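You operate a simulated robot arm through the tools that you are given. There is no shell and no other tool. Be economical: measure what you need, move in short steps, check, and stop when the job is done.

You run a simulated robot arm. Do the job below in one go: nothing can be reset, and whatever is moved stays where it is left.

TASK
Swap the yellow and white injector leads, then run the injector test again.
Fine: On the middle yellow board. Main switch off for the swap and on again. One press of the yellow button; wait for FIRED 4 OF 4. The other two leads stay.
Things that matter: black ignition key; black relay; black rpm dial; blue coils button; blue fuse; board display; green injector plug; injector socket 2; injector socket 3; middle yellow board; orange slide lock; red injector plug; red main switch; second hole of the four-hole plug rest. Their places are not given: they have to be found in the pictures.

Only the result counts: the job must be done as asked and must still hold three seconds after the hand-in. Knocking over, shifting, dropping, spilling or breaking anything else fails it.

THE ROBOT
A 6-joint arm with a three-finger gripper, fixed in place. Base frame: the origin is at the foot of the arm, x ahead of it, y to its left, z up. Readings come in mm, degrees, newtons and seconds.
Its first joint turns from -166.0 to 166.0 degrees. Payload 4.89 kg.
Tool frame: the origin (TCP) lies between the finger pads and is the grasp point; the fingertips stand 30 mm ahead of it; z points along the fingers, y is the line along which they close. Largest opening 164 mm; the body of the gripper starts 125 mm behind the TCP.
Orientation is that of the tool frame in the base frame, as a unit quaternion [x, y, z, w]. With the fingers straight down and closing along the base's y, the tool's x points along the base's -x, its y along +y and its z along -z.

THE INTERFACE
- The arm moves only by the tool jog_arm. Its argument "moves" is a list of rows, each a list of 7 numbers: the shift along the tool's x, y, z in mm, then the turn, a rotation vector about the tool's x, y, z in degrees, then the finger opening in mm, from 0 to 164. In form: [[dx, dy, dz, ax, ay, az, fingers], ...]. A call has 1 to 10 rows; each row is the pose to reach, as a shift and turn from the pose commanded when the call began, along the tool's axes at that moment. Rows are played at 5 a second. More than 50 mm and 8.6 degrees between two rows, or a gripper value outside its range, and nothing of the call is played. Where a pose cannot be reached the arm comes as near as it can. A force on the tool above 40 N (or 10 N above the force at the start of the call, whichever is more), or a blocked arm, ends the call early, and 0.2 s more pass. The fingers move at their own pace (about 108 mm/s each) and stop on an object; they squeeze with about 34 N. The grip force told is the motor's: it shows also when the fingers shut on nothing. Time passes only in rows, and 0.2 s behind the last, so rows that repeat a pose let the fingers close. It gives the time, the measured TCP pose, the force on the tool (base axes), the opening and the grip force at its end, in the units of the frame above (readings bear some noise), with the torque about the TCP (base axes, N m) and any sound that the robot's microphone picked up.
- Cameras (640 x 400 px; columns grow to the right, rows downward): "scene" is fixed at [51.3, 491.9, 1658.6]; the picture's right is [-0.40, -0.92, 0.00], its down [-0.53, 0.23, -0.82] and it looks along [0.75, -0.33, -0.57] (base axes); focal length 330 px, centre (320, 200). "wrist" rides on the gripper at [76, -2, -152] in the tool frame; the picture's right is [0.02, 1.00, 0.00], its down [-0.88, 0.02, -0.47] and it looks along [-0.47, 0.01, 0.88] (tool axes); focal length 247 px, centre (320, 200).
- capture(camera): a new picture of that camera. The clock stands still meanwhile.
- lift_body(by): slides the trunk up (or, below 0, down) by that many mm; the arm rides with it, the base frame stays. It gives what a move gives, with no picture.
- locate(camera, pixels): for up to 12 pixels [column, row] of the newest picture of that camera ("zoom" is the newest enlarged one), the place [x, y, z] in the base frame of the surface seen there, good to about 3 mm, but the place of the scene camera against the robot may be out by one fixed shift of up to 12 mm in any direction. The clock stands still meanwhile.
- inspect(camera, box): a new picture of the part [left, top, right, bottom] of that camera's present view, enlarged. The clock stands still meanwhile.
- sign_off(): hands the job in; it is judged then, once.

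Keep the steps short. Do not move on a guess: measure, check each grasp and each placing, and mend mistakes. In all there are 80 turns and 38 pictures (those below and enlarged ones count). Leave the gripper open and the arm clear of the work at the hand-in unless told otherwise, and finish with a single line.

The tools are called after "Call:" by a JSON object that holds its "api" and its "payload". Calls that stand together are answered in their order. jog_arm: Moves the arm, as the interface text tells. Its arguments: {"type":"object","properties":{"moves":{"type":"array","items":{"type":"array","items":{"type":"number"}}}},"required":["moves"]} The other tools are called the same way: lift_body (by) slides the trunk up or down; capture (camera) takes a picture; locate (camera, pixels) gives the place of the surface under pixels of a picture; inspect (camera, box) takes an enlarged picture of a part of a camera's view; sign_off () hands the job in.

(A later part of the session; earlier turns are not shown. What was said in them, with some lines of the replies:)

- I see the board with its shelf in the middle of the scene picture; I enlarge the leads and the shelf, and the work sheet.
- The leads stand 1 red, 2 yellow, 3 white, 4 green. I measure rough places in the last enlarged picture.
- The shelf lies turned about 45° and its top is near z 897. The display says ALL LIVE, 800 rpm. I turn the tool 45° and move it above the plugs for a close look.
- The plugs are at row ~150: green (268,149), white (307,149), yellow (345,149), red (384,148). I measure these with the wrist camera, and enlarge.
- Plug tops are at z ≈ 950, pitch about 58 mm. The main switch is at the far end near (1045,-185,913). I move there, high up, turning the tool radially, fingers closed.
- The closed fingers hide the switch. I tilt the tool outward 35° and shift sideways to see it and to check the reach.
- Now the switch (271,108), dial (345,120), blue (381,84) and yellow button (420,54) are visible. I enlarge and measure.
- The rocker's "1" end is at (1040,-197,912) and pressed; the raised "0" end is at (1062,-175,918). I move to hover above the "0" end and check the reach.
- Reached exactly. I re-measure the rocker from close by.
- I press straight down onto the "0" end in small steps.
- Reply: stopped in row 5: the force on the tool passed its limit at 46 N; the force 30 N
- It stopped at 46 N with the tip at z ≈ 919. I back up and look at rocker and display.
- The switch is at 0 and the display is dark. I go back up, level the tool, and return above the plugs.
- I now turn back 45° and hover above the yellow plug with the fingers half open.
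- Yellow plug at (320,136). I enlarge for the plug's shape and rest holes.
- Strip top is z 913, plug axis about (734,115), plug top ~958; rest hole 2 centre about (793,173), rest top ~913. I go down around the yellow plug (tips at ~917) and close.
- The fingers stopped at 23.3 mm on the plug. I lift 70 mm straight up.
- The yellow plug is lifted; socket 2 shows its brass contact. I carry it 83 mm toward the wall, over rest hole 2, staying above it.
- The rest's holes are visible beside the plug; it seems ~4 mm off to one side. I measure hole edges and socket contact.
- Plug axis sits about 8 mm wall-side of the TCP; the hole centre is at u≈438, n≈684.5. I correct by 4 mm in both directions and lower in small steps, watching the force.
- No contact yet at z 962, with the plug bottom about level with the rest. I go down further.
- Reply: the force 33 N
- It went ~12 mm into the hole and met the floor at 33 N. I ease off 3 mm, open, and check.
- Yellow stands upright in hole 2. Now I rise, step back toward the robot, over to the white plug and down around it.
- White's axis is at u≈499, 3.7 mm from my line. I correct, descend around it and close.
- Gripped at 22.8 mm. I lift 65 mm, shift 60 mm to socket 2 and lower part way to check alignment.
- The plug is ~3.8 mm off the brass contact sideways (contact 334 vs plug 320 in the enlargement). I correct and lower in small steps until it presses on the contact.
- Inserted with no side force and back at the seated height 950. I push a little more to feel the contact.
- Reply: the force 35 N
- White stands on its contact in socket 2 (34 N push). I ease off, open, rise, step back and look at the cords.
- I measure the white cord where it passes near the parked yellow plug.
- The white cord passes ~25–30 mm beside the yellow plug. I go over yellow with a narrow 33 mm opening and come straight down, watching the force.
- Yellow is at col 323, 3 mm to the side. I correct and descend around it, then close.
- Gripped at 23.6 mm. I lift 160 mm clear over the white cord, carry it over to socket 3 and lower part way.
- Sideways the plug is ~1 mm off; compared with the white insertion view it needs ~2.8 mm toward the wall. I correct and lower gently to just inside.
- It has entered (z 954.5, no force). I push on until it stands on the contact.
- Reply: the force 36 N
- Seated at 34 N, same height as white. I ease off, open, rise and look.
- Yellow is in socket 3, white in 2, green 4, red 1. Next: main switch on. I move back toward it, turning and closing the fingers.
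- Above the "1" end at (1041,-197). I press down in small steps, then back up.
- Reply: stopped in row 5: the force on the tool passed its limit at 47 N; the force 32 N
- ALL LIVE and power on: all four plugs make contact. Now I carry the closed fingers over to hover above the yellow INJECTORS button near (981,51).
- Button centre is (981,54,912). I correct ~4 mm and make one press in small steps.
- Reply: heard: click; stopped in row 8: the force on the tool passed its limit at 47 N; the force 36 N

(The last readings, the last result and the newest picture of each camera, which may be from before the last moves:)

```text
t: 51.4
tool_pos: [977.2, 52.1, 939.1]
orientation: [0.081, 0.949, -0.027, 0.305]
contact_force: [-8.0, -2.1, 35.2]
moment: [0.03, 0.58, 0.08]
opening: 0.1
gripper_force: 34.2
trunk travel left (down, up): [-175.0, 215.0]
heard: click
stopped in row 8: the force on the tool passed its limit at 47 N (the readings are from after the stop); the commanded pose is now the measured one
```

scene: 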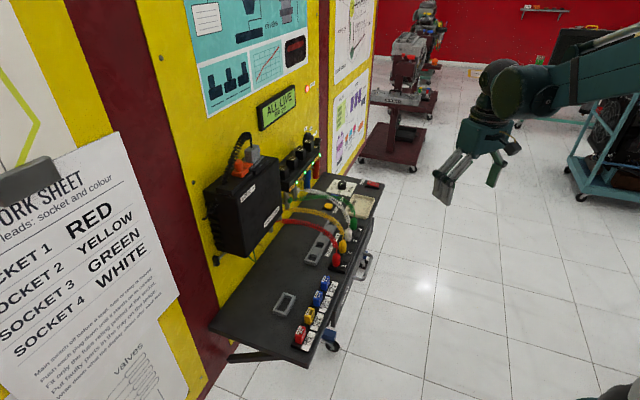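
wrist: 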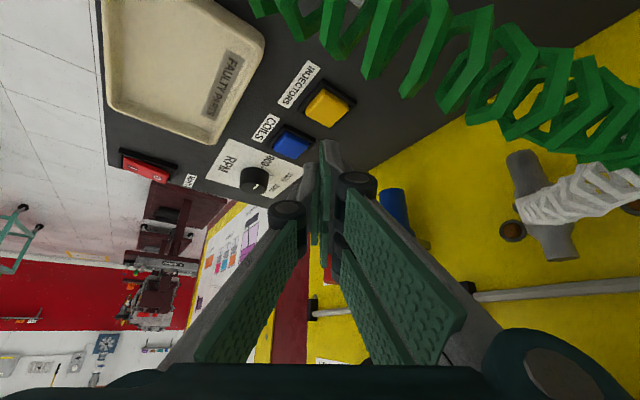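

A click: pressed once. I back off straight up, and wait.

Call:
{"api": "jog_arm", "payload": {"moves": [[-17, 0, -24.6, 0, 0, 0, 0], [-40, 0, -57, 0, 0, 0, 0], [-57, 0, -82, 0, 0, 0, 0], [-57, 0, -82, 0, 0, 0, 0], [-57, 0, -82, 0, 0, 0, 0], [-57, 0, -82, 0, 0, 0, 0], [-57, 0, -82, 0, 0, 0, 0], [-57, 0, -82, 0, 0, 0, 0], [-57, 0, -82, 0, 0, 0, 0], [-57, 0, -82, 0, 0, 0, 0]]}}

Call:
{"api": "inspect", "payload": {"camera": "scene", "box": [240, 80, 400, 180]}}

```text
t: 53.6
tool_pos: [973.6, 52.9, 1037.1]
orientation: [0.082, 0.949, -0.027, 0.303]
contact_force: [0.2, 0.3, -0.1]
moment: [-0.03, 0.0, 0.0]
opening: 0.0
gripper_force: 33.6
trunk travel left (down, up): [-175.0, 215.0]
```

```text
4.00 times, centred on (320, 130) of scene
```

zoom: 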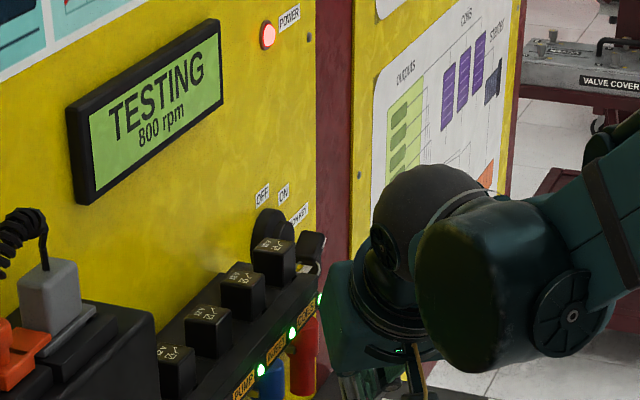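

The display says TESTING. I retreat up and away, level the tool and open the gripper while waiting.

Call:
{"api": "jog_arm", "payload": {"moves": [[-14, -20, -20, 0, 0, 0, 0], [-28, -50, -40, 0, 0, 0, 0], [-42, -80, -70, 0, 0, 0, 0], [-50, -110, -110, 0, 7, 0, 0], [-50, -140, -150, 0, 14, 0, 0], [-50, -160, -190, 0, 21, 0, 0], [-50, -160, -230, 0, 28, 0, 40], [-50, -160, -260, 0, 35, 0, 80], [-50, -160, -260, 0, 35, 0, 80], [-50, -160, -260, 0, 35, 0, 80]]}}

Call:
{"api": "inspect", "payload": {"camera": "scene", "box": [240, 80, 400, 180]}}

```text
refused: row 4 steps farther than a row can; nothing moved
```

```text
4.00 times, centred on (320, 130) of scene
```

zoom: 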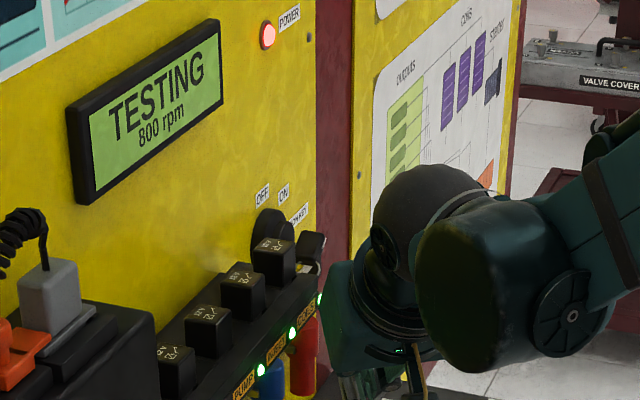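

The move was refused (row too long); I resend with shorter steps.

Call:
{"api": "jog_arm", "payload": {"moves": [[-14, -20, -20, 0, 0, 0, 0], [-28, -45, -40, 0, 0, 0, 0], [-42, -70, -65, 0, 0, 0, 0], [-46, -90, -95, 0, 7, 0, 0], [-50, -110, -125, 0, 14, 0, 0], [-50, -130, -155, 0, 21, 0, 0], [-50, -145, -185, 0, 28, 0, 40], [-50, -155, -215, 0, 35, 0, 80], [-50, -155, -215, 0, 35, 0, 80], [-50, -155, -215, 0, 35, 0, 80]]}}

Call:
{"api": "jog_arm", "payload": {"moves": [[35, -10, 0, 0, 0, 0, 80], [70, -20, 0, 0, 0, 0, 80], [105, -30, 0, 0, 0, 0, 80], [140, -40, 0, 0, 0, 0, 80], [175, -40, 0, 0, 0, 0, 80], [175, -40, 0, 0, 0, 0, 80], [175, -40, 0, 0, 0, 0, 80], [175, -40, 0, 0, 0, 0, 80], [175, -40, 0, 0, 0, 0, 80], [175, -40, 0, 0, 0, 0, 80]]}}

Call:
{"api": "capture", "payload": {"camera": "scene"}}

```text
t: 55.8
tool_pos: [868.0, -86.7, 1239.2]
orientation: [0.086, 0.996, 0.0, 0.003]
contact_force: [0.7, 0.6, -0.3]
moment: [-0.01, -0.05, 0.02]
opening: 80.3
gripper_force: 0.0
trunk travel left (down, up): [-175.0, 215.0]
```

```text
t: 58.0
tool_pos: [688.0, -95.1, 1240.5]
orientation: [0.087, 0.996, -0.001, 0.003]
contact_force: [0.2, 0.0, 0.9]
moment: [0.01, 0.0, 0.03]
opening: 80.0
gripper_force: 0.1
trunk travel left (down, up): [-175.0, 215.0]
```

```text
3 pictures are left
```

scene: 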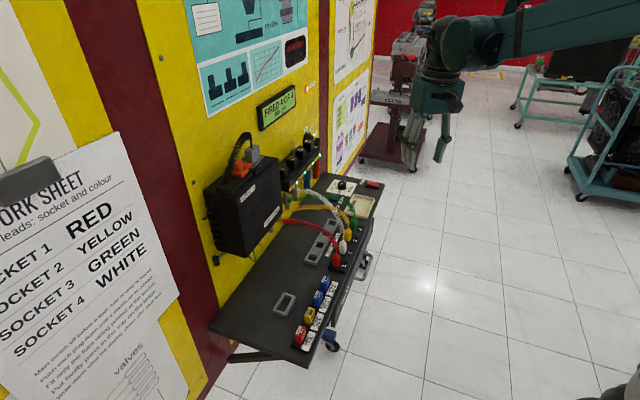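

The display seems to read FIRED 4 OF 4; I enlarge the area to confirm this and the plugs.

Call:
{"api": "inspect", "payload": {"camera": "scene", "box": [250, 75, 390, 275]}}

Call:
{"api": "inspect", "payload": {"camera": "scene", "box": [250, 75, 310, 135]}}

```text
2.00 times, centred on (320, 175) of scene
```

zoom: 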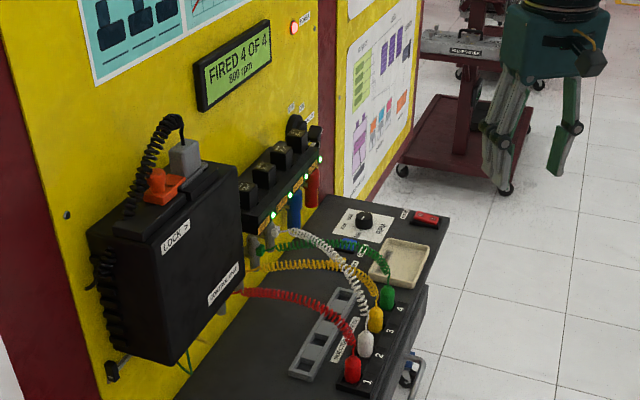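

```text
6.67 times, centred on (280, 105) of scene
```

zoom: 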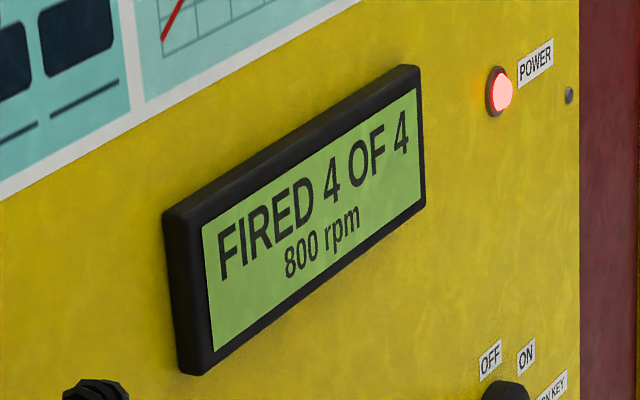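

FIRED 4 OF 4 is confirmed, the leads are swapped, the switch is on, and the arm is clear with the gripper open. I hand in.

Call:
{"api": "sign_off", "payload": {}}

```text
The job is handed in.
```

The yellow and white injector leads are swapped (white in socket 2, yellow in socket 3), the main switch is back on, and the injector test, run with one press of the yellow button, shows FIRED 4 OF 4.
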